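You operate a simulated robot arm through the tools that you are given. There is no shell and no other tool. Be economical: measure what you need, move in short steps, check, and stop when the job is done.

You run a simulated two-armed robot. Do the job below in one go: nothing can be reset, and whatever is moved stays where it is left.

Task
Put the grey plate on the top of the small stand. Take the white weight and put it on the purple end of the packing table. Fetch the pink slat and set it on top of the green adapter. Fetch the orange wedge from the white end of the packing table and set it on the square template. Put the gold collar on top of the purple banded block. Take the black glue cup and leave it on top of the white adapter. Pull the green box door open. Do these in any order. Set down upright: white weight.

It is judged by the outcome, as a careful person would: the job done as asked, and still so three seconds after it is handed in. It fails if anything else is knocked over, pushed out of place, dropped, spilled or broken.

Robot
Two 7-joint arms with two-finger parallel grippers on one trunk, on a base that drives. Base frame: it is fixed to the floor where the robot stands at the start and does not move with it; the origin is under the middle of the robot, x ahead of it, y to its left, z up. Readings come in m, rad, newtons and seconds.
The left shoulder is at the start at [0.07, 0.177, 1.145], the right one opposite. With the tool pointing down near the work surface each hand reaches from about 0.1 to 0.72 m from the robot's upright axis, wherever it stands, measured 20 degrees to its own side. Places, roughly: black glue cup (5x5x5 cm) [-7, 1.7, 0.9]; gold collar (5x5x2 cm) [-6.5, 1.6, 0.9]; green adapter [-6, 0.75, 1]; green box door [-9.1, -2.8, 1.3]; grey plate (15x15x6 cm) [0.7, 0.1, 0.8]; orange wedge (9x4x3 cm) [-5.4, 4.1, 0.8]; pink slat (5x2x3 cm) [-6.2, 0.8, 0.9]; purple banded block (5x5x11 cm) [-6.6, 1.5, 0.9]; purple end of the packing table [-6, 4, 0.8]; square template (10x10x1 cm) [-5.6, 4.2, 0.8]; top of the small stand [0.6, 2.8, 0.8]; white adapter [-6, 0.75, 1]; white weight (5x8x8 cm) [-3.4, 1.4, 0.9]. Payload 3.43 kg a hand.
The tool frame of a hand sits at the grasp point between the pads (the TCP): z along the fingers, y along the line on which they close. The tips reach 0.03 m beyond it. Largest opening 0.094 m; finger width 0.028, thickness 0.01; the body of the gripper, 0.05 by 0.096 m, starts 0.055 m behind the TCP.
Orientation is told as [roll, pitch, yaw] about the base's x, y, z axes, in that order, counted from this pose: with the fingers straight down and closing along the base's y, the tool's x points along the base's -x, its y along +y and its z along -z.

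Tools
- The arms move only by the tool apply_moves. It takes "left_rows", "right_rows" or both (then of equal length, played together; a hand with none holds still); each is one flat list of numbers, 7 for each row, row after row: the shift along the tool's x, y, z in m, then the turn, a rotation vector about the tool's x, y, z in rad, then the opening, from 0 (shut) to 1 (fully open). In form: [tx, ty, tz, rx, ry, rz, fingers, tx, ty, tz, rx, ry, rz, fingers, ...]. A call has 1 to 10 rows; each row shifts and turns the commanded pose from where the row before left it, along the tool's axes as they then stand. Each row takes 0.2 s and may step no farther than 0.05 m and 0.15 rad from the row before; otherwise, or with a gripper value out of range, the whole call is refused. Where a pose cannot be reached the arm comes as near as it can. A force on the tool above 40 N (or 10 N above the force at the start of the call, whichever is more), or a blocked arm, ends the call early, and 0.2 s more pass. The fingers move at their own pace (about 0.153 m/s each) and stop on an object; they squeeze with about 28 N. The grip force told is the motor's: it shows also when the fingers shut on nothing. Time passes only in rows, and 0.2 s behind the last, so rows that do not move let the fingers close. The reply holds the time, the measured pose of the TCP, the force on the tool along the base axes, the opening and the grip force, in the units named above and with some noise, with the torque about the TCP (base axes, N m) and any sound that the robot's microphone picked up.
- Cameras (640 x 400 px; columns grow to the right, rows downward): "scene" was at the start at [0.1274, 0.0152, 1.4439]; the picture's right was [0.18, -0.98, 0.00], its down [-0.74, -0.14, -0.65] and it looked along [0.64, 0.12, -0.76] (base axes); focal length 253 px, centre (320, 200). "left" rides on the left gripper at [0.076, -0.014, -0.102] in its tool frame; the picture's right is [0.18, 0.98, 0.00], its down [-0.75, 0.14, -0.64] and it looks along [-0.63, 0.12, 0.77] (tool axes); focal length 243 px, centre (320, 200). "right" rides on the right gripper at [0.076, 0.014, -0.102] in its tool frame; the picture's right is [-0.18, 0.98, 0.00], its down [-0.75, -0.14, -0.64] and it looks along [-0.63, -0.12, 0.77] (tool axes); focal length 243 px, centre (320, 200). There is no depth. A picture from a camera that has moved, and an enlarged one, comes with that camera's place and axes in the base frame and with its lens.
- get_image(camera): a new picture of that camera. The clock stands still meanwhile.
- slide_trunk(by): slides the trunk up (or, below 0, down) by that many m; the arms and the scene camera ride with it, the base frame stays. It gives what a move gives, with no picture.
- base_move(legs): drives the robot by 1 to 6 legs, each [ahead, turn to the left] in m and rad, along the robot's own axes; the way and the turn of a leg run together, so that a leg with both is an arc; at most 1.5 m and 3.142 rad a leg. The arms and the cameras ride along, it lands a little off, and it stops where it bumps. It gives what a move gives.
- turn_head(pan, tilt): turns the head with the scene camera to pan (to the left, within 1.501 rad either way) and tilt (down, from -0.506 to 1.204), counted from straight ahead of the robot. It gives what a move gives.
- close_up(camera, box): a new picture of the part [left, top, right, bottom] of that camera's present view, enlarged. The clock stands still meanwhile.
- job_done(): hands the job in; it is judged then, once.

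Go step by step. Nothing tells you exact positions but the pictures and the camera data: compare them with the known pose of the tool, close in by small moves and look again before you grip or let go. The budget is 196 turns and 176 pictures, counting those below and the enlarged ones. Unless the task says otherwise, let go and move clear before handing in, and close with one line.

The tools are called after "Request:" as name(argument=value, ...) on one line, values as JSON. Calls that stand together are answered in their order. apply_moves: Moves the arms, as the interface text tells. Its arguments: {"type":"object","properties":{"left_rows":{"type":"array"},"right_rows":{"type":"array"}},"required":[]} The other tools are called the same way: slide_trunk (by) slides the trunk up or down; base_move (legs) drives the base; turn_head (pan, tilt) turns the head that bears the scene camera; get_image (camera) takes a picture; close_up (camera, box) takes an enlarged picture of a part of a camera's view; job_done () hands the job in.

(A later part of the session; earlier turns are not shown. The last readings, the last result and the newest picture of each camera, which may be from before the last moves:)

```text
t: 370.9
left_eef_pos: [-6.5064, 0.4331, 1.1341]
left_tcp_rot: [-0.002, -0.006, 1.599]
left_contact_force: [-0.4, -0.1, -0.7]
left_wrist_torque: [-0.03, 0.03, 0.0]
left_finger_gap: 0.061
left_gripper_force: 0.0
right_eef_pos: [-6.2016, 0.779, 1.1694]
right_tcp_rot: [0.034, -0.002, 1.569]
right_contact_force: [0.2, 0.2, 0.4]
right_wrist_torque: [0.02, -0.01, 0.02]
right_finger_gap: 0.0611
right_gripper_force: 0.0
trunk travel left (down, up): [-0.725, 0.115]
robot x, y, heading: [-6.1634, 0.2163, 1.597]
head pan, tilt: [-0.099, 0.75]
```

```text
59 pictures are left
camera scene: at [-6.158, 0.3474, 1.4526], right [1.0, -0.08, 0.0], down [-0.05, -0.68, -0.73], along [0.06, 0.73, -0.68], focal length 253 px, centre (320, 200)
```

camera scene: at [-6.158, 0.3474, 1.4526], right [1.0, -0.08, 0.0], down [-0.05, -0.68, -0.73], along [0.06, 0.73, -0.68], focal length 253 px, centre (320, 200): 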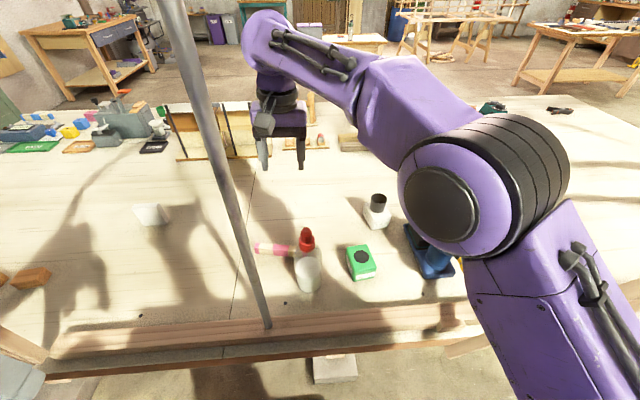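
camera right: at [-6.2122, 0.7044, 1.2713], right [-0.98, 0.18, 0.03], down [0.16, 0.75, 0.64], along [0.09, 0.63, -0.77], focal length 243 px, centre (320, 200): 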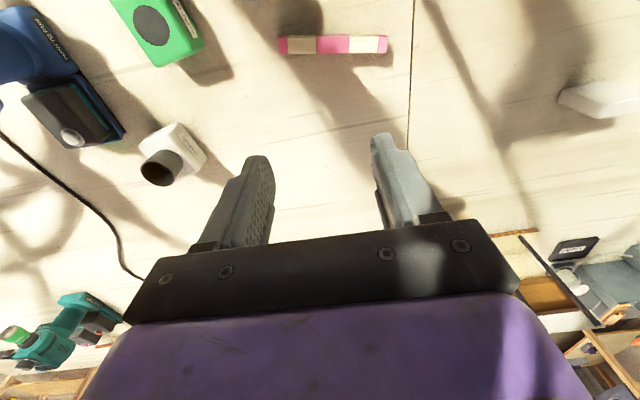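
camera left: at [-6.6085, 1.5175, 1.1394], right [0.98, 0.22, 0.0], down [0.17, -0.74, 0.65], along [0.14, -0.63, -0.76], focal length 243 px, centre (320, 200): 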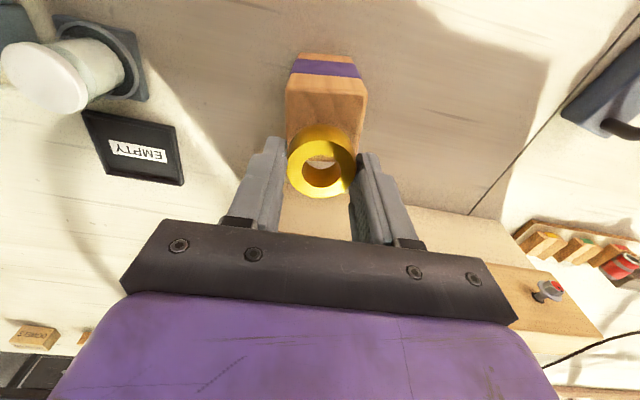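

Request:
close_up(camera="right", box=[240, 10, 416, 120])

```text
3.64 times, centred on (328, 65) of right
camera zoom: at [-6.2122, 0.7044, 1.2713], right [-0.98, 0.18, 0.03], down [0.16, 0.75, 0.64], along [0.09, 0.63, -0.77], focal length 882 px, centre (291, 691)
```

zoom: 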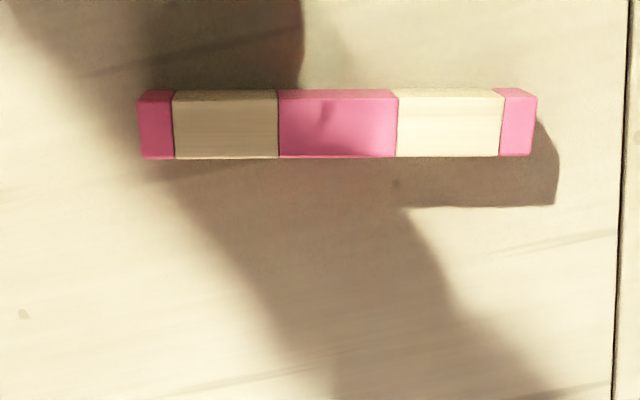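

It's a striped row whose central pink piece is about 4.2 cm long — matching "5x2x3 cm". Its centre is ≈[-6.233, 0.754], turned −0.18 rad. I'll turn the right gripper to close across it.

Request:
apply_moves(right_rows=[0, 0, 0, 0.034, 0, 0.14, 0.65, 0, 0, 0, 0, 0, 0.146, 0.65, 0, 0, 0, 0, 0, 0.146, 0.65, 0, 0, 0, 0, 0, 0.146, 0.65, 0, 0, 0, 0, 0, 0.146, 0.65, 0, 0, 0, 0, 0, 0.146, 0.65, 0, 0, 0, 0, 0, 0.146, 0.65, 0, 0, 0, 0, 0, 0.146, 0.65, 0, 0, 0, 0, 0, 0.146, 0.65, 0, 0, 0, 0, 0, 0.146, 0.65])

Request:
apply_moves(right_rows=[0, 0, 0, 0, 0, 0.146, 0.65, 0, 0, 0, 0, 0, 0.146, 0.65, 0, 0, 0, 0, 0, 0, 0.65])

Request:
get_image(camera="right")

Request:
get_image(camera="scene")

```text
t: 373.3
left_eef_pos: [-6.5065, 0.4331, 1.1338]
left_tcp_rot: [-0.001, -0.007, 1.6]
left_contact_force: [0.5, -0.3, 0.3]
left_wrist_torque: [0.0, -0.04, -0.01]
left_finger_gap: 0.0607
left_gripper_force: 0.2
right_eef_pos: [-6.1891, 0.788, 1.1673]
right_tcp_rot: [-0.007, 0.017, 0.089]
right_contact_force: [0.0, 0.1, -0.2]
right_wrist_torque: [0.01, -0.01, 0.02]
right_finger_gap: 0.0611
right_gripper_force: 0.1
trunk travel left (down, up): [-0.725, 0.115]
robot x, y, heading: [-6.1619, 0.2115, 1.593]
head pan, tilt: [-0.099, 0.75]
stopped in row 10 (right hand): the arm was blocked; the commanded pose is now the measured one
```

```text
t: 374.1
left_eef_pos: [-6.5076, 0.4322, 1.1337]
left_tcp_rot: [-0.002, -0.006, 1.6]
left_contact_force: [0.3, 0.5, -0.5]
left_wrist_torque: [-0.01, -0.02, -0.01]
left_finger_gap: 0.0612
left_gripper_force: 0.1
right_eef_pos: [-6.1822, 0.7912, 1.1724]
right_tcp_rot: [-0.013, 0.03, -0.219]
right_contact_force: [0.2, -0.1, 0.0]
right_wrist_torque: [-0.02, -0.01, -0.01]
right_finger_gap: 0.0611
right_gripper_force: 0.1
trunk travel left (down, up): [-0.725, 0.115]
robot x, y, heading: [-6.1613, 0.2148, 1.594]
head pan, tilt: [-0.099, 0.75]
```

```text
57 pictures are left
camera right: at [-6.2511, 0.8234, 1.2766], right [0.39, 0.92, -0.02], down [0.73, -0.3, 0.62], along [0.56, -0.26, -0.78], focal length 243 px, centre (320, 200)
```

right: 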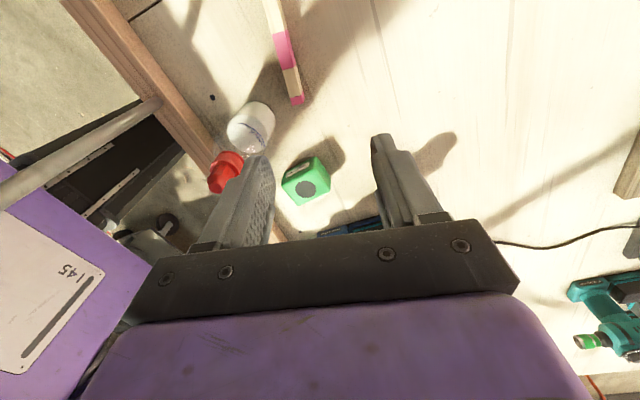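

```text
56 pictures are left
camera scene: at [-6.159, 0.3473, 1.4526], right [1.0, -0.08, 0.0], down [-0.05, -0.68, -0.73], along [0.06, 0.73, -0.68], focal length 253 px, centre (320, 200)
```

scene: 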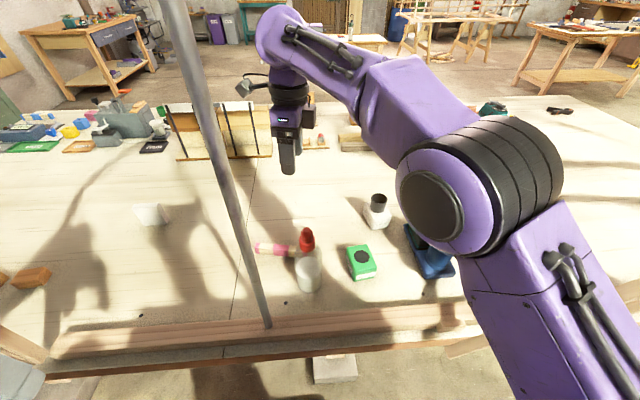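

The gripper is turned; pink mid-piece confirmed at [-6.233, 0.756]. Level, move over it and lower.

Request:
apply_moves(right_rows=[0.0215, -0.0225, 0, -0.013, -0.03, -0.03, 0.65, 0.0215, -0.0225, 0, 0, 0, 0, 0.65, 0, 0, 0.04, 0, 0, 0, 0.65, 0, 0, 0.04, 0, 0, 0, 0.65, 0, 0, 0.04, 0, 0, 0, 0.65, 0, 0, 0.04, 0, 0, 0, 0.65, 0, 0, 0, 0, 0, 0, 0.65])

Request:
get_image(camera="right")

Request:
get_image(camera="scene")

```text
t: 375.7
left_eef_pos: [-6.5088, 0.4312, 1.1338]
left_tcp_rot: [-0.001, -0.007, 1.6]
left_contact_force: [-0.7, 0.2, -0.4]
left_wrist_torque: [0.01, 0.0, -0.01]
left_finger_gap: 0.0611
left_gripper_force: 0.0
right_eef_pos: [-6.2271, 0.7603, 1.0152]
right_tcp_rot: [-0.011, 0.013, -0.205]
right_contact_force: [0.3, 0.1, -0.7]
right_wrist_torque: [0.01, 0.03, -0.01]
right_finger_gap: 0.0613
right_gripper_force: 0.1
trunk travel left (down, up): [-0.725, 0.115]
robot x, y, heading: [-6.166, 0.2136, 1.597]
head pan, tilt: [-0.099, 0.75]
```

```text
55 pictures are left
camera right: at [-6.2975, 0.791, 1.1171], right [0.38, 0.92, -0.01], down [0.72, -0.29, 0.63], along [0.58, -0.25, -0.77], focal length 243 px, centre (320, 200)
```

right: 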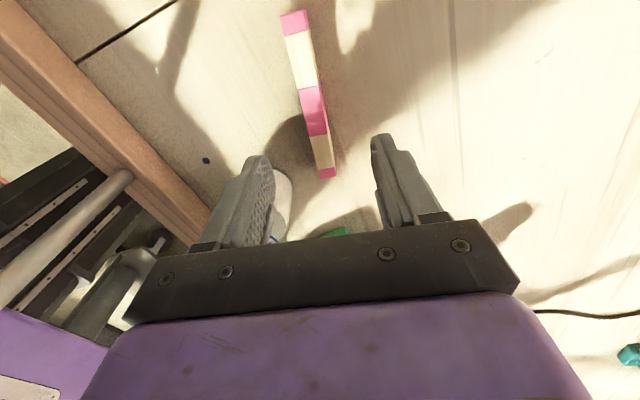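

```text
54 pictures are left
camera scene: at [-6.1591, 0.3472, 1.4526], right [1.0, -0.08, 0.0], down [-0.05, -0.68, -0.73], along [0.06, 0.73, -0.68], focal length 253 px, centre (320, 200)
```

scene: 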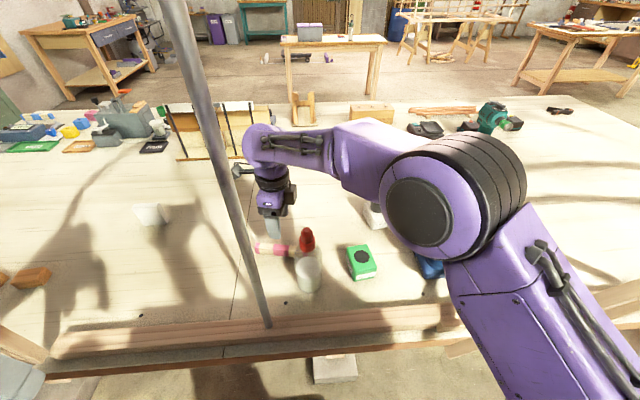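

Request:
apply_moves(right_rows=[0.004, -0.007, 0.03, -0.011, -0.013, 0, 0.65, 0, 0, 0.035, 0, 0, 0, 0.65, 0, 0, 0.025, 0, 0, 0, 0.65, 0, 0, 0, 0, 0, 0, 0.65])

Request:
get_image(camera="right")

```text
t: 376.7
left_eef_pos: [-6.507, 0.4323, 1.1324]
left_tcp_rot: [-0.002, -0.008, 1.6]
left_contact_force: [-0.1, -0.5, -0.3]
left_wrist_torque: [0.03, 0.01, 0.01]
left_finger_gap: 0.0611
left_gripper_force: 0.1
right_eef_pos: [-6.2386, 0.7461, 0.917]
right_tcp_rot: [0.014, -0.027, -0.18]
right_contact_force: [-0.6, 0.3, 0.3]
right_wrist_torque: [-0.01, 0.03, 0.02]
right_finger_gap: 0.0613
right_gripper_force: 0.0
trunk travel left (down, up): [-0.725, 0.115]
robot x, y, heading: [-6.1639, 0.2152, 1.594]
head pan, tilt: [-0.099, 0.75]
```

```text
53 pictures are left
camera right: at [-6.3146, 0.7735, 1.0162], right [0.36, 0.93, 0.02], down [0.7, -0.28, 0.66], along [0.62, -0.22, -0.75], focal length 243 px, centre (320, 200)
```

right: 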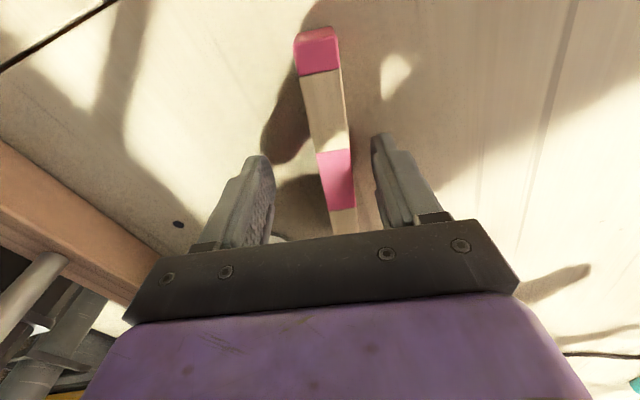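

Request:
apply_moves(right_rows=[-0.0055, 0.009, 0, 0.014, 0.025, 0, 0.65, 0, 0, 0, 0, 0, 0, 0.65])

Request:
get_image(camera="right")

```text
t: 377.3
left_eef_pos: [-6.5079, 0.4318, 1.1341]
left_tcp_rot: [-0.002, -0.008, 1.602]
left_contact_force: [-0.7, -0.2, -0.5]
left_wrist_torque: [0.04, -0.03, 0.0]
left_finger_gap: 0.0612
left_gripper_force: 0.1
right_eef_pos: [-6.2348, 0.7508, 0.9163]
right_tcp_rot: [0.002, -0.01, -0.168]
right_contact_force: [0.1, -0.3, 0.1]
right_wrist_torque: [0.06, -0.03, 0.0]
right_finger_gap: 0.0611
right_gripper_force: 0.1
trunk travel left (down, up): [-0.725, 0.115]
robot x, y, heading: [-6.1651, 0.2132, 1.6]
head pan, tilt: [-0.099, 0.75]
```

```text
52 pictures are left
camera right: at [-6.3094, 0.7783, 1.0161], right [0.34, 0.94, 0.0], down [0.71, -0.26, 0.65], along [0.61, -0.22, -0.76], focal length 243 px, centre (320, 200)
```

right: 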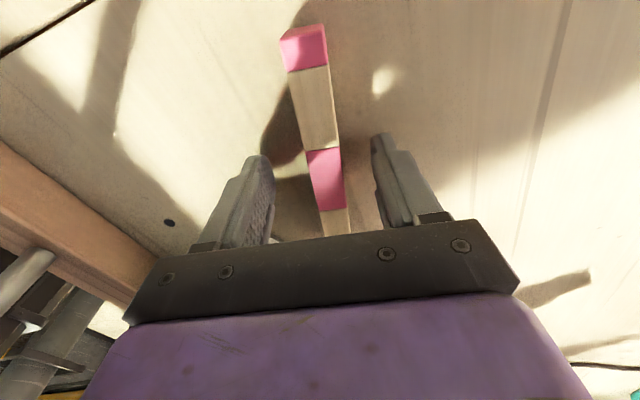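

Well centred on the pink piece. Closing and lifting a little to see what comes.

Request:
apply_moves(right_rows=[0, 0, 0, 0, 0, 0, 0.3, 0, 0, 0, 0, 0, 0, 0, 0, 0, 0, 0, 0, 0, 0, 0, 0, 0, 0, 0, 0, 0])

Request:
apply_moves(right_rows=[0, 0, -0.015, 0, 0, 0, 0, 0, 0, -0.015, 0, 0, 0, 0, 0, 0, 0, 0, 0, 0, 0])

Request:
get_image(camera="right")

Request:
close_up(camera="scene", box=[220, 180, 400, 290])

```text
t: 378.3
left_eef_pos: [-6.5075, 0.433, 1.1337]
left_tcp_rot: [0.0, -0.008, 1.602]
left_contact_force: [-0.9, 0.1, 0.4]
left_wrist_torque: [-0.01, 0.01, -0.02]
left_finger_gap: 0.061
left_gripper_force: 0.1
right_eef_pos: [-6.2351, 0.751, 0.9165]
right_tcp_rot: [0.003, -0.006, -0.169]
right_contact_force: [0.2, 0.4, -0.1]
right_wrist_torque: [0.0, -0.01, -0.03]
right_finger_gap: 0.0169
right_gripper_force: 28.0
trunk travel left (down, up): [-0.725, 0.115]
robot x, y, heading: [-6.1651, 0.2145, 1.593]
head pan, tilt: [-0.099, 0.75]
```

```text
t: 379.1
left_eef_pos: [-6.509, 0.4327, 1.1338]
left_tcp_rot: [-0.002, -0.007, 1.6]
left_contact_force: [0.5, -0.1, 0.0]
left_wrist_torque: [-0.04, 0.02, 0.01]
left_finger_gap: 0.0611
left_gripper_force: 0.0
right_eef_pos: [-6.2272, 0.756, 0.9448]
right_tcp_rot: [-0.014, -0.002, -0.188]
right_contact_force: [-0.5, -0.4, 0.0]
right_wrist_torque: [-0.02, -0.04, 0.0]
right_finger_gap: 0.017
right_gripper_force: 28.0
trunk travel left (down, up): [-0.725, 0.115]
robot x, y, heading: [-6.1666, 0.21, 1.594]
head pan, tilt: [-0.099, 0.75]
```

```text
51 pictures are left
camera right: at [-6.3006, 0.7859, 1.0458], right [0.36, 0.93, -0.01], down [0.71, -0.27, 0.64], along [0.6, -0.24, -0.76], focal length 243 px, centre (320, 200)
```

right: 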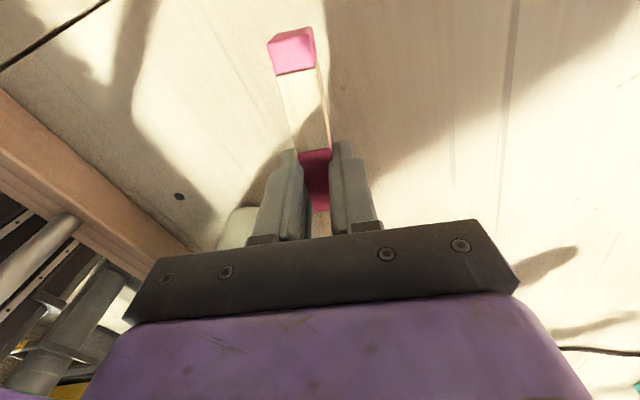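

```text
3.56 times, centred on (310, 235) of scene
camera zoom: at [-6.159, 0.3474, 1.4526], right [1.0, -0.08, 0.0], down [-0.05, -0.68, -0.73], along [0.06, 0.73, -0.68], focal length 899 px, centre (356, 76)
```

zoom: 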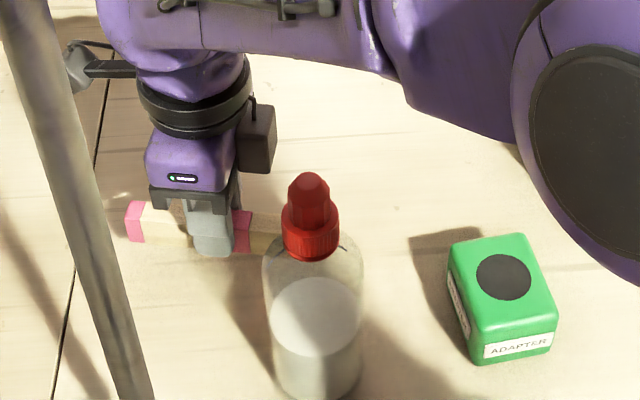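

The pink centre piece seems to lift on its own, leaving the rest. Lifting further to confirm.

Request:
apply_moves(right_rows=[0, 0, -0.04, 0, 0, 0, 0, 0, 0, -0.04, 0, 0, 0, 0, 0, 0, -0.04, 0, 0, 0, 0, 0, 0, 0, 0, 0, 0, 0])

Request:
get_image(camera="right")

Request:
close_up(camera="scene", box=[220, 160, 400, 290])

```text
t: 380.0
left_eef_pos: [-6.5067, 0.4316, 1.1331]
left_tcp_rot: [-0.002, -0.009, 1.6]
left_contact_force: [0.3, -0.2, -0.7]
left_wrist_torque: [-0.02, 0.02, 0.01]
left_finger_gap: 0.0609
left_gripper_force: 0.1
right_eef_pos: [-6.22, 0.7469, 1.0033]
right_tcp_rot: [-0.145, -0.016, -0.204]
right_contact_force: [-0.5, -0.3, -0.9]
right_wrist_torque: [0.01, 0.01, 0.01]
right_finger_gap: 0.0168
right_gripper_force: 28.1
trunk travel left (down, up): [-0.725, 0.115]
robot x, y, heading: [-6.1644, 0.2155, 1.593]
head pan, tilt: [-0.099, 0.75]
stopped in row 4 (right hand): the arm was blocked; the commanded pose is now the measured one
```

```text
49 pictures are left
camera right: at [-6.2915, 0.7921, 1.1005], right [0.38, 0.91, -0.14], down [0.72, -0.2, 0.67], along [0.58, -0.35, -0.73], focal length 243 px, centre (320, 200)
```

right: 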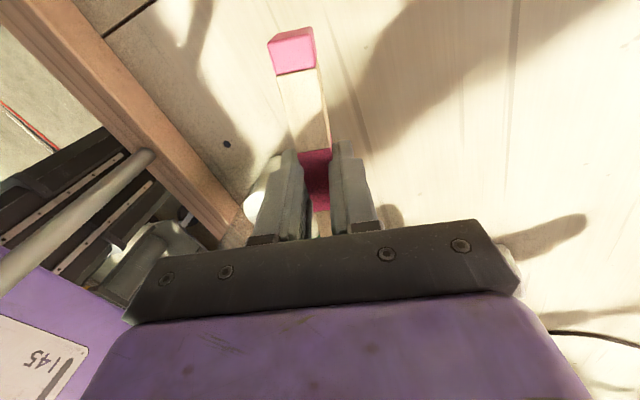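

```text
3.08 times, centred on (310, 225) of scene
camera zoom: at [-6.1582, 0.3471, 1.4526], right [1.0, -0.08, 0.0], down [-0.05, -0.68, -0.73], along [0.06, 0.73, -0.68], focal length 778 px, centre (351, 123)
```

zoom: 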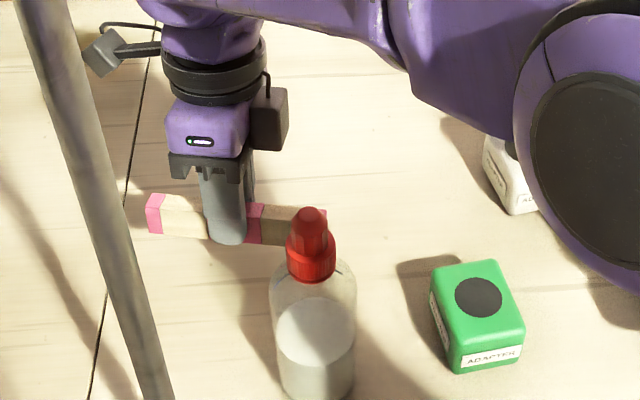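

The whole striped bar comes along as one piece — so that's the slat. The wrist is near a joint limit; I'll turn it back toward its natural yaw here, where there is room.

Request:
apply_moves(right_rows=[0, 0, 0, 0, 0, -0.146, 0, 0, 0, 0, 0, 0, -0.146, 0, 0, 0, 0, 0, 0, -0.146, 0, 0, 0, 0, -0.05, 0, -0.13, 0, 0, 0, 0, -0.05, 0, -0.13, 0, 0, 0, 0, -0.045, 0, -0.13, 0])

Request:
get_image(camera="right")

```text
t: 381.4
left_eef_pos: [-6.5085, 0.4329, 1.1336]
left_tcp_rot: [-0.002, -0.006, 1.6]
left_contact_force: [0.2, -0.4, 0.8]
left_wrist_torque: [-0.01, -0.03, -0.02]
left_finger_gap: 0.061
left_gripper_force: 0.0
right_eef_pos: [-6.2177, 0.7483, 0.9979]
right_tcp_rot: [0.021, 0.078, 0.609]
right_contact_force: [0.5, -0.9, -0.6]
right_wrist_torque: [0.0, 0.0, 0.01]
right_finger_gap: 0.0167
right_gripper_force: 28.2
trunk travel left (down, up): [-0.725, 0.115]
robot x, y, heading: [-6.1655, 0.2092, 1.594]
head pan, tilt: [-0.099, 0.75]
```

```text
47 pictures are left
camera right: at [-6.2798, 0.7199, 1.1054], right [-0.41, 0.91, 0.01], down [0.75, 0.33, 0.58], along [0.52, 0.24, -0.82], focal length 243 px, centre (320, 200)
```

right: 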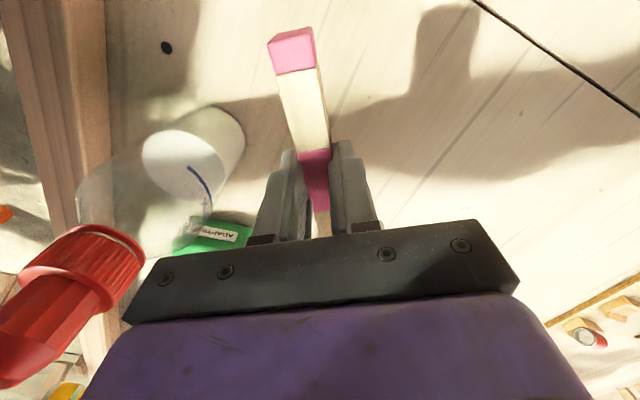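

Request:
apply_moves(right_rows=[0, 0.032, 0, 0.02, -0.078, 0, 0, 0, 0, -0.02, 0, 0, -0.148, 0, 0, 0, -0.02, 0, 0, -0.148, 0, 0, 0, 0, 0, 0, -0.148, 0, 0, 0, 0, 0, 0, -0.148, 0, 0, 0, 0, 0, 0, -0.148, 0, 0, 0, 0, 0, 0, -0.148, 0, 0, 0, 0, 0, 0, 0, 0])

Request:
get_image(camera="right")

Request:
get_image(camera="scene")

```text
t: 383.2
left_eef_pos: [-6.5073, 0.4322, 1.1337]
left_tcp_rot: [-0.001, -0.007, 1.602]
left_contact_force: [0.3, -0.3, -0.5]
left_wrist_torque: [-0.03, 0.02, -0.05]
left_finger_gap: 0.0611
left_gripper_force: 0.0
right_eef_pos: [-6.2324, 0.7762, 1.0426]
right_tcp_rot: [0.006, -0.005, 1.492]
right_contact_force: [0.5, -0.8, 0.0]
right_wrist_torque: [0.0, 0.0, 0.0]
right_finger_gap: 0.0169
right_gripper_force: 28.2
trunk travel left (down, up): [-0.725, 0.115]
robot x, y, heading: [-6.1627, 0.2119, 1.592]
head pan, tilt: [-0.099, 0.75]
```

```text
46 pictures are left
camera right: at [-6.253, 0.7016, 1.1432], right [-0.97, 0.26, 0.01], down [0.2, 0.74, 0.64], along [0.16, 0.62, -0.76], focal length 243 px, centre (320, 200)
```

right: 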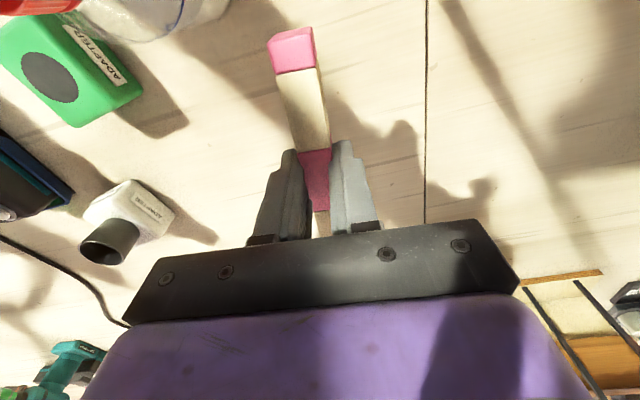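

```text
45 pictures are left
camera scene: at [-6.1586, 0.3472, 1.4526], right [1.0, -0.08, 0.0], down [-0.05, -0.68, -0.73], along [0.06, 0.73, -0.68], focal length 253 px, centre (320, 200)
```

scene: 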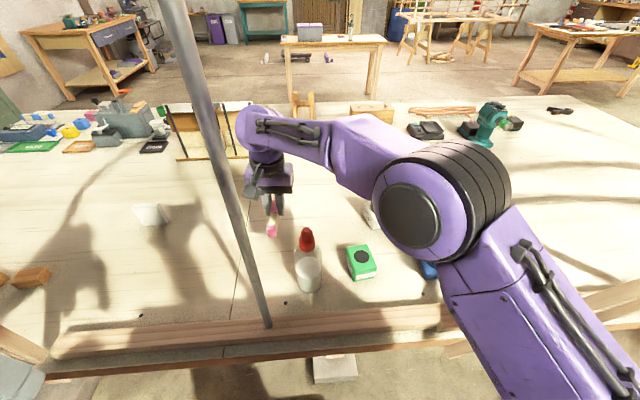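

Slat now aligned along y. I'll raise it above bottle and cup height, carry it over the green adapter at [-6.034, 0.692].

Request:
apply_moves(right_rows=[0, 0, -0.045, 0, 0, 0, 0, 0, 0, -0.045, 0, 0, 0, 0, -0.003, -0.0395, 0, 0, 0, 0, 0, -0.003, -0.0395, 0, 0, 0, 0, 0, -0.003, -0.0395, 0, 0, 0, 0, 0, -0.003, -0.0395, 0, 0, 0, 0, 0, -0.003, -0.0395, 0, 0, 0, 0, 0, 0.042, -0.0033, 0, 0, 0, 0, 0, 0.042, -0.0033, 0, 0, 0, 0, 0, 0, 0, 0, 0, 0, 0, 0])

Request:
get_image(camera="right")

Request:
close_up(camera="scene", box=[270, 180, 430, 300])

```text
t: 385.4
left_eef_pos: [-6.5071, 0.4345, 1.1339]
left_tcp_rot: [-0.003, -0.003, 1.6]
left_contact_force: [0.0, -0.1, 0.6]
left_wrist_torque: [-0.02, -0.03, -0.01]
left_finger_gap: 0.0608
left_gripper_force: 0.0
right_eef_pos: [-6.0414, 0.6896, 1.1328]
right_tcp_rot: [-0.008, -0.016, 1.514]
right_contact_force: [-0.6, 1.2, -1.0]
right_wrist_torque: [-0.03, -0.03, -0.01]
right_finger_gap: 0.0169
right_gripper_force: 28.3
trunk travel left (down, up): [-0.725, 0.115]
robot x, y, heading: [-6.165, 0.2144, 1.596]
head pan, tilt: [-0.099, 0.75]
```

```text
44 pictures are left
camera right: at [-6.0618, 0.6135, 1.2332], right [-0.97, 0.24, 0.0], down [0.18, 0.73, 0.66], along [0.16, 0.64, -0.76], focal length 243 px, centre (320, 200)
```

right: 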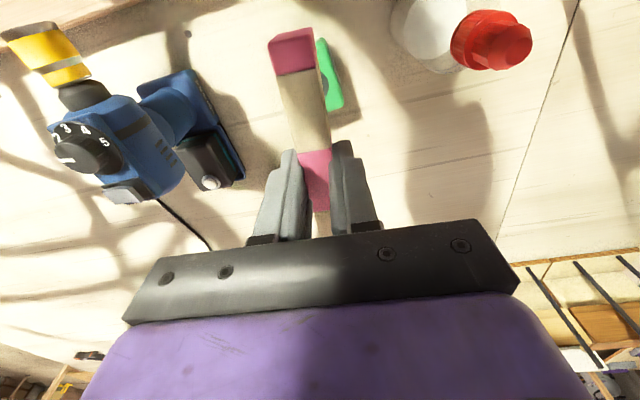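

```text
3.33 times, centred on (350, 240) of scene
camera zoom: at [-6.1581, 0.3497, 1.4524], right [1.0, -0.08, 0.0], down [-0.05, -0.68, -0.73], along [0.06, 0.73, -0.68], focal length 843 px, centre (220, 67)
```

zoom: 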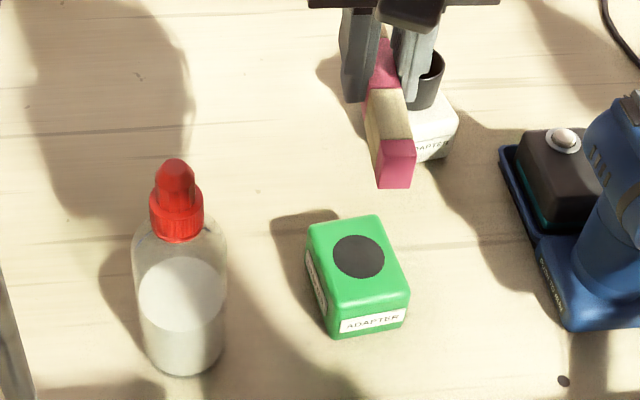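

Request:
apply_moves(right_rows=[-0.0036, -0.0098, 0, -0.008, 0.016, 0, 0, 0, 0, 0.04, 0, 0, 0, 0, 0, 0, 0.04, 0, 0, 0, 0, 0, 0, 0.04, 0, 0, 0, 0, 0, 0, 0, 0, 0, 0, 0])

Request:
get_image(camera="right")

Request:
close_up(camera="scene", box=[270, 180, 430, 300])

```text
t: 386.6
left_eef_pos: [-6.5088, 0.4329, 1.1333]
left_tcp_rot: [-0.002, -0.01, 1.601]
left_contact_force: [0.0, 0.4, 0.1]
left_wrist_torque: [-0.01, 0.0, -0.01]
left_finger_gap: 0.0612
left_gripper_force: 0.0
right_eef_pos: [-6.0346, 0.6915, 1.0135]
right_tcp_rot: [-0.001, -0.004, 1.513]
right_contact_force: [0.1, -0.1, -0.2]
right_wrist_torque: [0.0, -0.01, -0.02]
right_finger_gap: 0.017
right_gripper_force: 28.5
trunk travel left (down, up): [-0.725, 0.115]
robot x, y, heading: [-6.1656, 0.2148, 1.592]
head pan, tilt: [-0.099, 0.75]
```

```text
42 pictures are left
camera right: at [-6.0538, 0.617, 1.1149], right [-0.97, 0.24, 0.0], down [0.18, 0.74, 0.64], along [0.15, 0.63, -0.76], focal length 243 px, centre (320, 200)
```

right: 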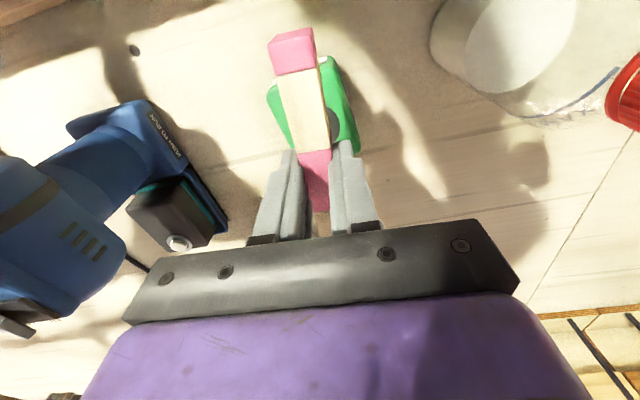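

```text
3.33 times, centred on (350, 240) of scene
camera zoom: at [-6.1589, 0.3467, 1.4527], right [1.0, -0.08, 0.0], down [-0.05, -0.68, -0.73], along [0.06, 0.73, -0.68], focal length 843 px, centre (220, 67)
```

zoom: 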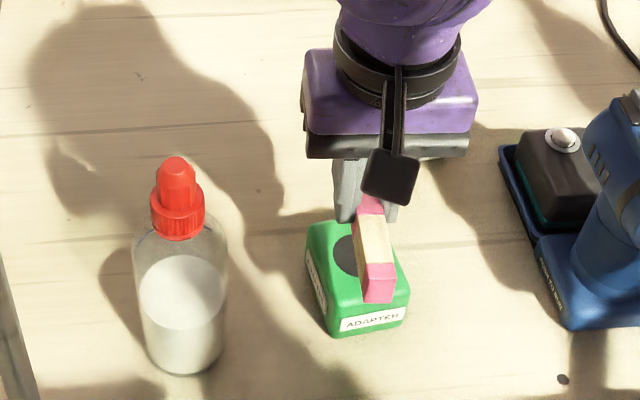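

Request:
apply_moves(right_rows=[0.006, -0.003, 0.015, 0, 0, 0, 0, 0, 0, 0.012, 0, 0, 0, 0, 0, 0, 0.005, 0, 0, 0, 0, 0, 0, 0, 0, 0, 0, 0])

Request:
close_up(camera="scene", box=[310, 210, 410, 290])

```text
t: 387.6
left_eef_pos: [-6.5061, 0.432, 1.1344]
left_tcp_rot: [0.0, -0.006, 1.6]
left_contact_force: [-0.3, -0.4, -0.6]
left_wrist_torque: [-0.01, -0.04, 0.02]
left_finger_gap: 0.0609
left_gripper_force: 0.0
right_eef_pos: [-6.0314, 0.6845, 0.9823]
right_tcp_rot: [0.0, -0.002, 1.514]
right_contact_force: [0.2, 0.0, 0.0]
right_wrist_torque: [0.0, 0.01, 0.02]
right_finger_gap: 0.0168
right_gripper_force: 27.7
trunk travel left (down, up): [-0.725, 0.115]
robot x, y, heading: [-6.1646, 0.212, 1.594]
head pan, tilt: [-0.099, 0.75]
```

```text
5.00 times, centred on (360, 250) of scene
camera zoom: at [-6.1586, 0.3472, 1.4526], right [1.0, -0.08, 0.0], down [-0.05, -0.68, -0.73], along [0.06, 0.73, -0.68], focal length 1265 px, centre (120, -50)
```

zoom: 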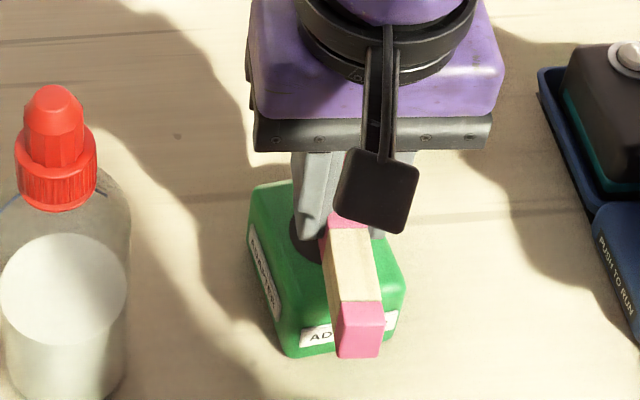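

Request:
apply_moves(right_rows=[0, 0.002, 0.004, 0, 0, 0, 0, 0, 0, 0.003, 0, 0, 0, 0, 0, 0, 0.003, 0, 0, 0, 0, 0, 0, 0, 0, 0, 0, 0])

```text
t: 388.6
left_eef_pos: [-6.5075, 0.4327, 1.1332]
left_tcp_rot: [-0.001, -0.006, 1.599]
left_contact_force: [-0.5, 0.9, -0.1]
left_wrist_torque: [-0.03, 0.03, 0.0]
left_finger_gap: 0.0613
left_gripper_force: 0.0
right_eef_pos: [-6.0339, 0.685, 0.9718]
right_tcp_rot: [0.0, -0.001, 1.515]
right_contact_force: [-0.2, 0.7, -0.6]
right_wrist_torque: [0.0, 0.03, 0.01]
right_finger_gap: 0.0172
right_gripper_force: 28.2
trunk travel left (down, up): [-0.725, 0.115]
robot x, y, heading: [-6.1626, 0.2106, 1.593]
head pan, tilt: [-0.099, 0.75]
```

Request:
apply_moves(right_rows=[0, 0, 0.003, 0, 0, 0, 0, 0, 0, 0.002, 0, 0, 0, 0, 0, 0, 0.002, 0, 0, 0, 0, 0, 0, 0, 0, 0, 0, 0])

```text
t: 389.6
left_eef_pos: [-6.5079, 0.4329, 1.1341]
left_tcp_rot: [0.0, -0.009, 1.6]
left_contact_force: [0.7, -0.3, -0.3]
left_wrist_torque: [0.02, 0.0, 0.0]
left_finger_gap: 0.061
left_gripper_force: 0.0
right_eef_pos: [-6.0333, 0.6849, 0.9659]
right_tcp_rot: [0.002, -0.006, 1.513]
right_contact_force: [0.8, 1.6, 7.4]
right_wrist_torque: [0.3, -0.03, -0.03]
right_finger_gap: 0.017
right_gripper_force: 28.3
trunk travel left (down, up): [-0.725, 0.115]
robot x, y, heading: [-6.1633, 0.2142, 1.591]
head pan, tilt: [-0.099, 0.75]
```

Contact. Release gently and check.

Request:
apply_moves(right_rows=[0, 0, 0.001, 0, 0, 0, 0, 0, 0, 0, 0, 0, 0, 0.25, 0, 0, 0, 0, 0, 0, 0.4, 0, 0, 0, 0, 0, 0, 0.4, 0, 0, -0.02, 0, 0, 0, 0.4, 0, 0, -0.04, 0, 0, 0, 0.4, 0, 0, -0.045, 0, 0, 0, 0.4, 0, 0, -0.045, 0, 0, 0, 0.4])

Request:
get_image(camera="right")

Request:
close_up(camera="scene", box=[270, 180, 430, 300])

```text
t: 391.4
left_eef_pos: [-6.5075, 0.4312, 1.1333]
left_tcp_rot: [-0.002, -0.009, 1.601]
left_contact_force: [0.1, -0.6, 0.1]
left_wrist_torque: [0.01, -0.01, -0.02]
left_finger_gap: 0.0612
left_gripper_force: 0.0
right_eef_pos: [-6.0319, 0.6844, 1.114]
right_tcp_rot: [-0.001, -0.003, 1.512]
right_contact_force: [-0.3, -0.1, 0.1]
right_wrist_torque: [0.02, 0.01, 0.02]
right_finger_gap: 0.0375
right_gripper_force: 0.1
trunk travel left (down, up): [-0.725, 0.115]
robot x, y, heading: [-6.1665, 0.2137, 1.599]
head pan, tilt: [-0.099, 0.75]
```

```text
39 pictures are left
camera right: at [-6.0516, 0.6086, 1.2154], right [-0.97, 0.24, 0.0], down [0.18, 0.74, 0.64], along [0.15, 0.63, -0.77], focal length 243 px, centre (320, 200)
```

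right: 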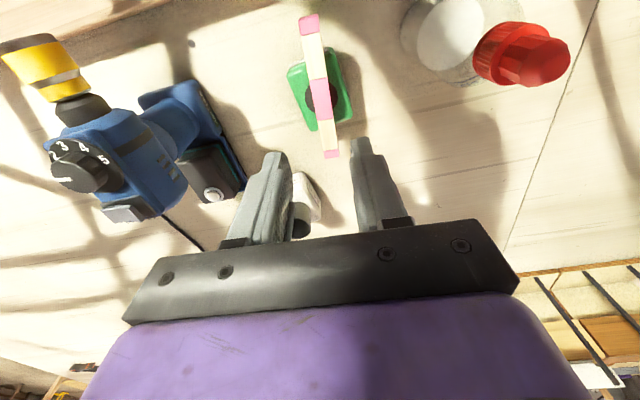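

```text
3.33 times, centred on (350, 240) of scene
camera zoom: at [-6.1586, 0.3458, 1.4527], right [1.0, -0.08, 0.0], down [-0.05, -0.68, -0.73], along [0.06, 0.73, -0.68], focal length 843 px, centre (220, 67)
```

zoom: 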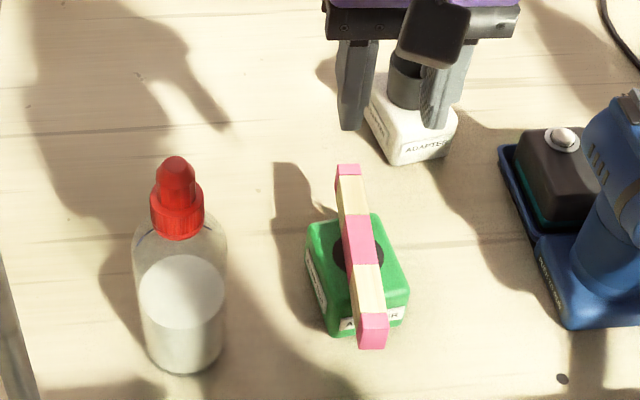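

The slat rests balanced on the green adapter. Now back straight out, turn west and look at the way to the green box.

Request:
base_move(legs=[[-0.5, 0], [0, 1.545]])

Request:
apply_moves(left_rows=[-0.04, -0.02, 0, 0, 0, 0, 0.65, -0.04, -0.02, 0, 0, 0, 0, 0.65, -0.04, -0.02, 0, 0, 0, 0, 0.65, -0.04, -0.02, 0, 0, 0, 0, 0.65, -0.04, -0.02, 0, 0, 0, 0, 0.65, -0.04, -0.02, 0, 0, 0, 0, 0.65, -0.04, 0, 0, 0, 0, 0, 0.65], right_rows=[0, 0, 0, 0, 0, 0, 0.4, 0, 0, 0, 0, 0, 0, 0.4, 0, 0, 0, 0, 0, 0, 0.4, 0, 0, 0, 0, 0, 0, 0.4, 0, 0, 0, 0, 0, 0, 0.4, 0, 0, 0, 0, 0, 0, 0.4, 0, 0, 0, 0, 0, 0, 0.4])

Request:
turn_head(pan=0.5, tilt=0.35)

Request:
get_image(camera="scene")

```text
t: 398.1
left_eef_pos: [-6.3747, -0.622, 1.1336]
left_tcp_rot: [-0.002, -0.008, -3.124]
left_contact_force: [0.3, 1.6, -0.2]
left_wrist_torque: [0.0, 0.03, -0.03]
left_finger_gap: 0.0609
left_gripper_force: 0.1
right_eef_pos: [-6.6225, -0.1452, 1.113]
right_tcp_rot: [-0.001, -0.001, 3.073]
right_contact_force: [0.2, -0.8, -0.2]
right_wrist_torque: [0.02, -0.01, -0.01]
right_finger_gap: 0.0374
right_gripper_force: 0.0
trunk travel left (down, up): [-0.725, 0.115]
robot x, y, heading: [-6.1515, -0.2797, -3.126]
head pan, tilt: [-0.099, 0.75]
```

```text
t: 399.7
left_eef_pos: [-6.6617, -0.5071, 1.1357]
left_tcp_rot: [-0.001, -0.009, -3.123]
left_contact_force: [0.6, 0.0, 0.1]
left_wrist_torque: [-0.05, -0.02, 0.02]
left_finger_gap: 0.0611
left_gripper_force: 0.1
right_eef_pos: [-6.6237, -0.1445, 1.1132]
right_tcp_rot: [0.002, -0.001, 3.073]
right_contact_force: [-1.1, 0.8, 0.5]
right_wrist_torque: [-0.01, -0.01, 0.0]
right_finger_gap: 0.0374
right_gripper_force: 0.0
trunk travel left (down, up): [-0.725, 0.115]
robot x, y, heading: [-6.1478, -0.2774, -3.131]
head pan, tilt: [-0.099, 0.75]
```

```text
t: 400.7
left_eef_pos: [-6.6592, -0.5076, 1.1347]
left_tcp_rot: [-0.001, -0.008, -3.122]
left_contact_force: [-0.6, -0.2, 0.4]
left_wrist_torque: [0.05, -0.02, -0.01]
left_finger_gap: 0.0612
left_gripper_force: 0.0
right_eef_pos: [-6.6235, -0.1457, 1.1136]
right_tcp_rot: [0.001, -0.001, 3.072]
right_contact_force: [-0.6, -0.5, 0.1]
right_wrist_torque: [0.01, 0.03, 0.01]
right_finger_gap: 0.0376
right_gripper_force: 0.1
trunk travel left (down, up): [-0.725, 0.115]
robot x, y, heading: [-6.1549, -0.2827, -3.127]
head pan, tilt: [0.499, 0.351]
```

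```text
37 pictures are left
camera scene: at [-6.2842, -0.3273, 1.4882], right [-0.49, 0.87, 0.0], down [0.3, 0.17, -0.94], along [-0.82, -0.46, -0.34], focal length 253 px, centre (320, 200)
```

scene: 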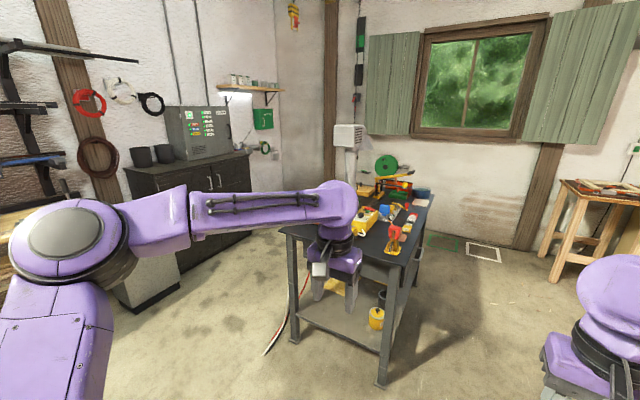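

I see the green box on the south wall near the corner. I'll go around the south side of the dark table: south-west first, then west.

Request:
base_move(legs=[[0, 1.056], [0.8, 0], [0.76, 0], [0, -1.07]])

Request:
turn_head(pan=0.3, tilt=0.3)

Request:
get_image(camera="scene")

```text
t: 414.1
left_eef_pos: [-7.3936, -1.8773, 1.1351]
left_tcp_rot: [-0.001, -0.008, -3.117]
left_contact_force: [-0.1, 0.7, -0.3]
left_wrist_torque: [-0.04, 0.01, 0.01]
left_finger_gap: 0.061
left_gripper_force: 0.0
right_eef_pos: [-7.3591, -1.5159, 1.1139]
right_tcp_rot: [0.0, -0.002, 3.08]
right_contact_force: [0.0, 0.1, 0.6]
right_wrist_torque: [-0.01, 0.02, 0.01]
right_finger_gap: 0.0375
right_gripper_force: 0.0
trunk travel left (down, up): [-0.725, 0.115]
robot x, y, heading: [-6.8863, -1.6542, -3.125]
head pan, tilt: [0.499, 0.351]
```

```text
t: 414.8
left_eef_pos: [-7.3948, -1.878, 1.1361]
left_tcp_rot: [-0.003, -0.008, -3.118]
left_contact_force: [-0.2, 0.4, -0.1]
left_wrist_torque: [-0.01, -0.01, -0.03]
left_finger_gap: 0.0611
left_gripper_force: 0.0
right_eef_pos: [-7.3592, -1.5163, 1.1139]
right_tcp_rot: [0.0, 0.0, 3.081]
right_contact_force: [0.8, -0.2, -0.5]
right_wrist_torque: [0.0, 0.0, 0.0]
right_finger_gap: 0.0375
right_gripper_force: 0.0
trunk travel left (down, up): [-0.725, 0.115]
robot x, y, heading: [-6.8915, -1.6497, -3.122]
head pan, tilt: [0.3, 0.3]
```

```text
36 pictures are left
camera scene: at [-7.0271, -1.6797, 1.493], right [-0.31, 0.95, 0.0], down [0.28, 0.09, -0.96], along [-0.91, -0.3, -0.3], focal length 253 px, centre (320, 200)
```

scene: 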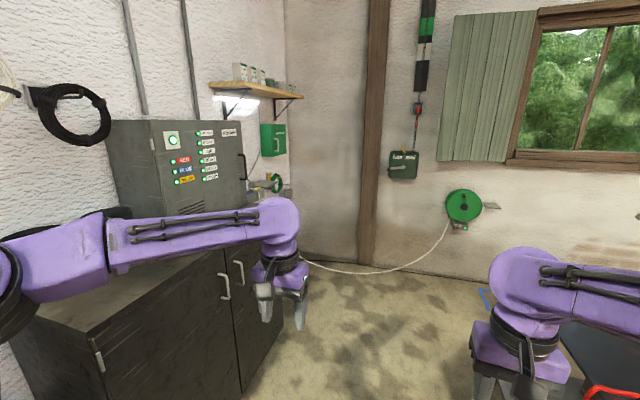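

Request:
base_move(legs=[[0, -0.02], [1.0, 0]])

Request:
turn_head(pan=0.75, tilt=0.25)

Request:
get_image(camera="scene")

```text
t: 420.3
left_eef_pos: [-8.3858, -1.895, 1.135]
left_tcp_rot: [-0.003, -0.007, -3.107]
left_contact_force: [0.1, 0.1, 0.8]
left_wrist_torque: [0.02, 0.01, 0.01]
left_finger_gap: 0.0609
left_gripper_force: 0.0
right_eef_pos: [-8.3554, -1.5325, 1.1149]
right_tcp_rot: [0.0, -0.002, 3.089]
right_contact_force: [-1.3, 0.5, -0.2]
right_wrist_torque: [0.0, -0.04, 0.01]
right_finger_gap: 0.0379
right_gripper_force: 0.1
trunk travel left (down, up): [-0.725, 0.115]
robot x, y, heading: [-7.8803, -1.6614, -3.115]
head pan, tilt: [0.3, 0.3]
```

```text
t: 421.2
left_eef_pos: [-8.385, -1.8944, 1.1343]
left_tcp_rot: [0.0, -0.008, -3.106]
left_contact_force: [0.7, 0.4, 0.2]
left_wrist_torque: [0.01, -0.01, -0.01]
left_finger_gap: 0.061
left_gripper_force: 0.1
right_eef_pos: [-8.3544, -1.5332, 1.1131]
right_tcp_rot: [0.0, -0.001, 3.09]
right_contact_force: [-0.2, 0.4, 0.1]
right_wrist_torque: [0.02, -0.01, 0.01]
right_finger_gap: 0.0373
right_gripper_force: 0.0
trunk travel left (down, up): [-0.725, 0.115]
robot x, y, heading: [-7.8808, -1.6639, -3.113]
head pan, tilt: [0.75, 0.25]
```

```text
35 pictures are left
camera scene: at [-7.9987, -1.7293, 1.4977], right [-0.7, 0.71, 0.0], down [0.18, 0.17, -0.97], along [-0.69, -0.68, -0.25], focal length 253 px, centre (320, 200)
```

scene: 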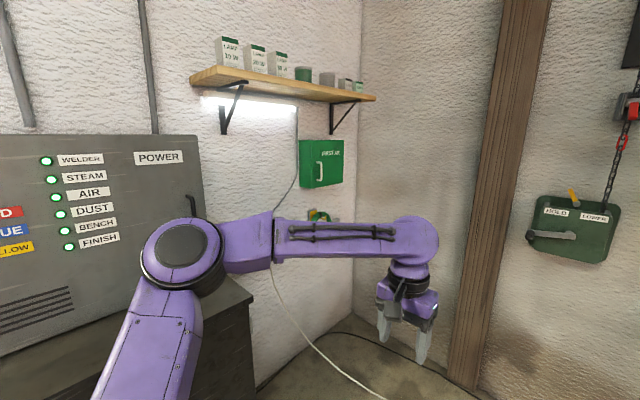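

Request:
close_up(camera="scene", box=[270, 110, 390, 230])

```text
3.33 times, centred on (330, 170) of scene
camera zoom: at [-7.9987, -1.7293, 1.4977], right [-0.7, 0.71, 0.0], down [0.18, 0.17, -0.97], along [-0.69, -0.68, -0.25], focal length 843 px, centre (287, 300)
```

zoom: 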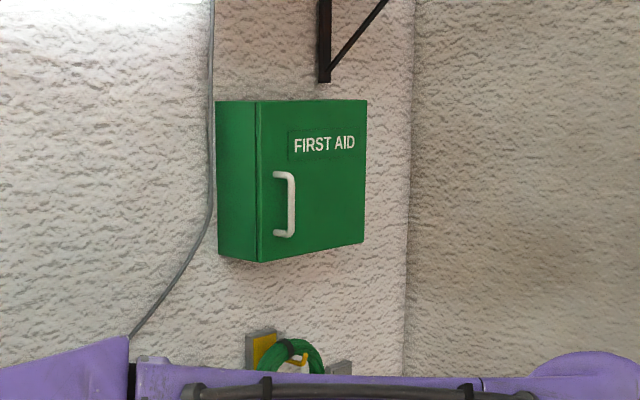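

The "FIRST AID" box is the green box: handle on its east side, hinge at the west. Door centre ≈[-9.11, -2.75], handle ≈[-9.02, -2.72, 1.295]. I'll drive over, face south, and tuck the left arm.

Request:
base_move(legs=[[0.9, 0], [0, 1.545]])

Request:
apply_moves(left_rows=[0.04, 0.02, 0, 0, 0, 0, 0.65, 0.04, 0.02, 0, 0, 0, 0, 0.65, 0.04, 0.02, 0, 0, 0, 0, 0.65, 0.04, 0.02, 0, 0, 0, 0, 0.65, 0.04, 0.02, 0, 0, 0, 0, 0.65])

Request:
slide_trunk(by=0.1)

Request:
turn_head(pan=-0.25, tilt=0.35)

Request:
get_image(camera="scene")

```text
t: 429.7
left_eef_pos: [-8.5426, -2.1918, 1.1349]
left_tcp_rot: [-0.002, -0.008, -1.54]
left_contact_force: [-0.1, 1.3, 0.2]
left_wrist_torque: [0.02, 0.0, 0.01]
left_finger_gap: 0.0611
left_gripper_force: 0.0
right_eef_pos: [-8.9051, -2.1594, 1.1128]
right_tcp_rot: [0.0, -0.003, -1.629]
right_contact_force: [0.8, -0.3, -0.2]
right_wrist_torque: [0.0, 0.0, -0.02]
right_finger_gap: 0.038
right_gripper_force: 0.0
trunk travel left (down, up): [-0.725, 0.115]
robot x, y, heading: [-8.7747, -1.6877, -1.544]
head pan, tilt: [0.75, 0.25]
```

```text
t: 430.9
left_eef_pos: [-8.449, -1.9857, 1.1352]
left_tcp_rot: [-0.001, -0.01, -1.542]
left_contact_force: [0.3, 0.3, 0.1]
left_wrist_torque: [-0.04, 0.0, 0.0]
left_finger_gap: 0.061
left_gripper_force: 0.1
right_eef_pos: [-8.9043, -2.1565, 1.1143]
right_tcp_rot: [0.001, -0.004, -1.625]
right_contact_force: [0.1, -0.5, 0.0]
right_wrist_torque: [-0.01, 0.03, 0.01]
right_finger_gap: 0.0375
right_gripper_force: 0.2
trunk travel left (down, up): [-0.725, 0.115]
robot x, y, heading: [-8.7752, -1.689, -1.545]
head pan, tilt: [0.75, 0.25]
```

```text
t: 432.3
left_eef_pos: [-8.4491, -1.988, 1.2332]
left_tcp_rot: [-0.001, -0.009, -1.539]
left_contact_force: [-1.1, -0.9, 0.8]
left_wrist_torque: [0.02, 0.02, -0.01]
left_finger_gap: 0.0612
left_gripper_force: 0.0
right_eef_pos: [-8.9044, -2.1597, 1.2128]
right_tcp_rot: [0.001, -0.001, -1.626]
right_contact_force: [0.0, 0.7, -0.1]
right_wrist_torque: [0.0, 0.01, 0.0]
right_finger_gap: 0.0374
right_gripper_force: 0.0
trunk travel left (down, up): [-0.825, 0.015]
robot x, y, heading: [-8.7744, -1.6878, -1.544]
head pan, tilt: [0.75, 0.25]
```

```text
t: 433.5
left_eef_pos: [-8.4494, -1.9869, 1.2331]
left_tcp_rot: [-0.003, -0.009, -1.539]
left_contact_force: [0.8, 0.6, -0.1]
left_wrist_torque: [-0.01, -0.01, 0.01]
left_finger_gap: 0.0611
left_gripper_force: 0.1
right_eef_pos: [-8.9042, -2.1589, 1.2132]
right_tcp_rot: [0.001, -0.003, -1.626]
right_contact_force: [0.2, -0.2, 0.2]
right_wrist_torque: [-0.01, 0.03, 0.0]
right_finger_gap: 0.0379
right_gripper_force: 0.1
trunk travel left (down, up): [-0.825, 0.015]
robot x, y, heading: [-8.7754, -1.6878, -1.543]
head pan, tilt: [-0.25, 0.351]
```

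```text
33 pictures are left
camera scene: at [-8.7918, -1.8286, 1.5883], right [-0.97, 0.22, 0.0], down [0.08, 0.34, -0.94], along [-0.21, -0.92, -0.34], focal length 253 px, centre (320, 200)
```

scene: 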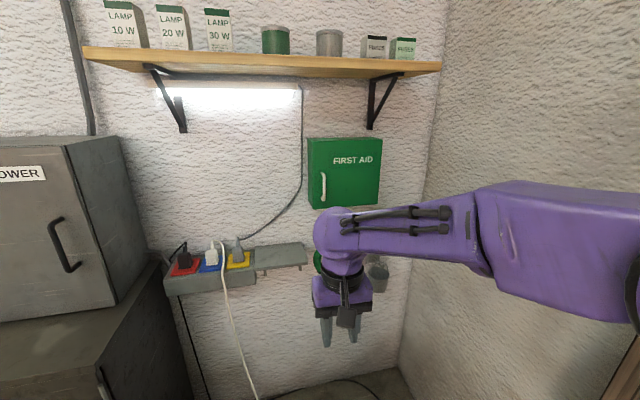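

Request:
close_up(camera="scene", box=[290, 120, 410, 220])

```text
4.00 times, centred on (350, 170) of scene
camera zoom: at [-8.7918, -1.8286, 1.5883], right [-0.97, 0.22, 0.0], down [0.08, 0.34, -0.94], along [-0.21, -0.92, -0.34], focal length 1012 px, centre (200, 320)
```

zoom: 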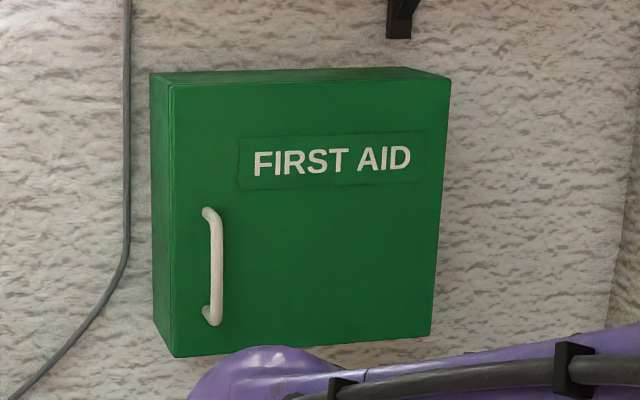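

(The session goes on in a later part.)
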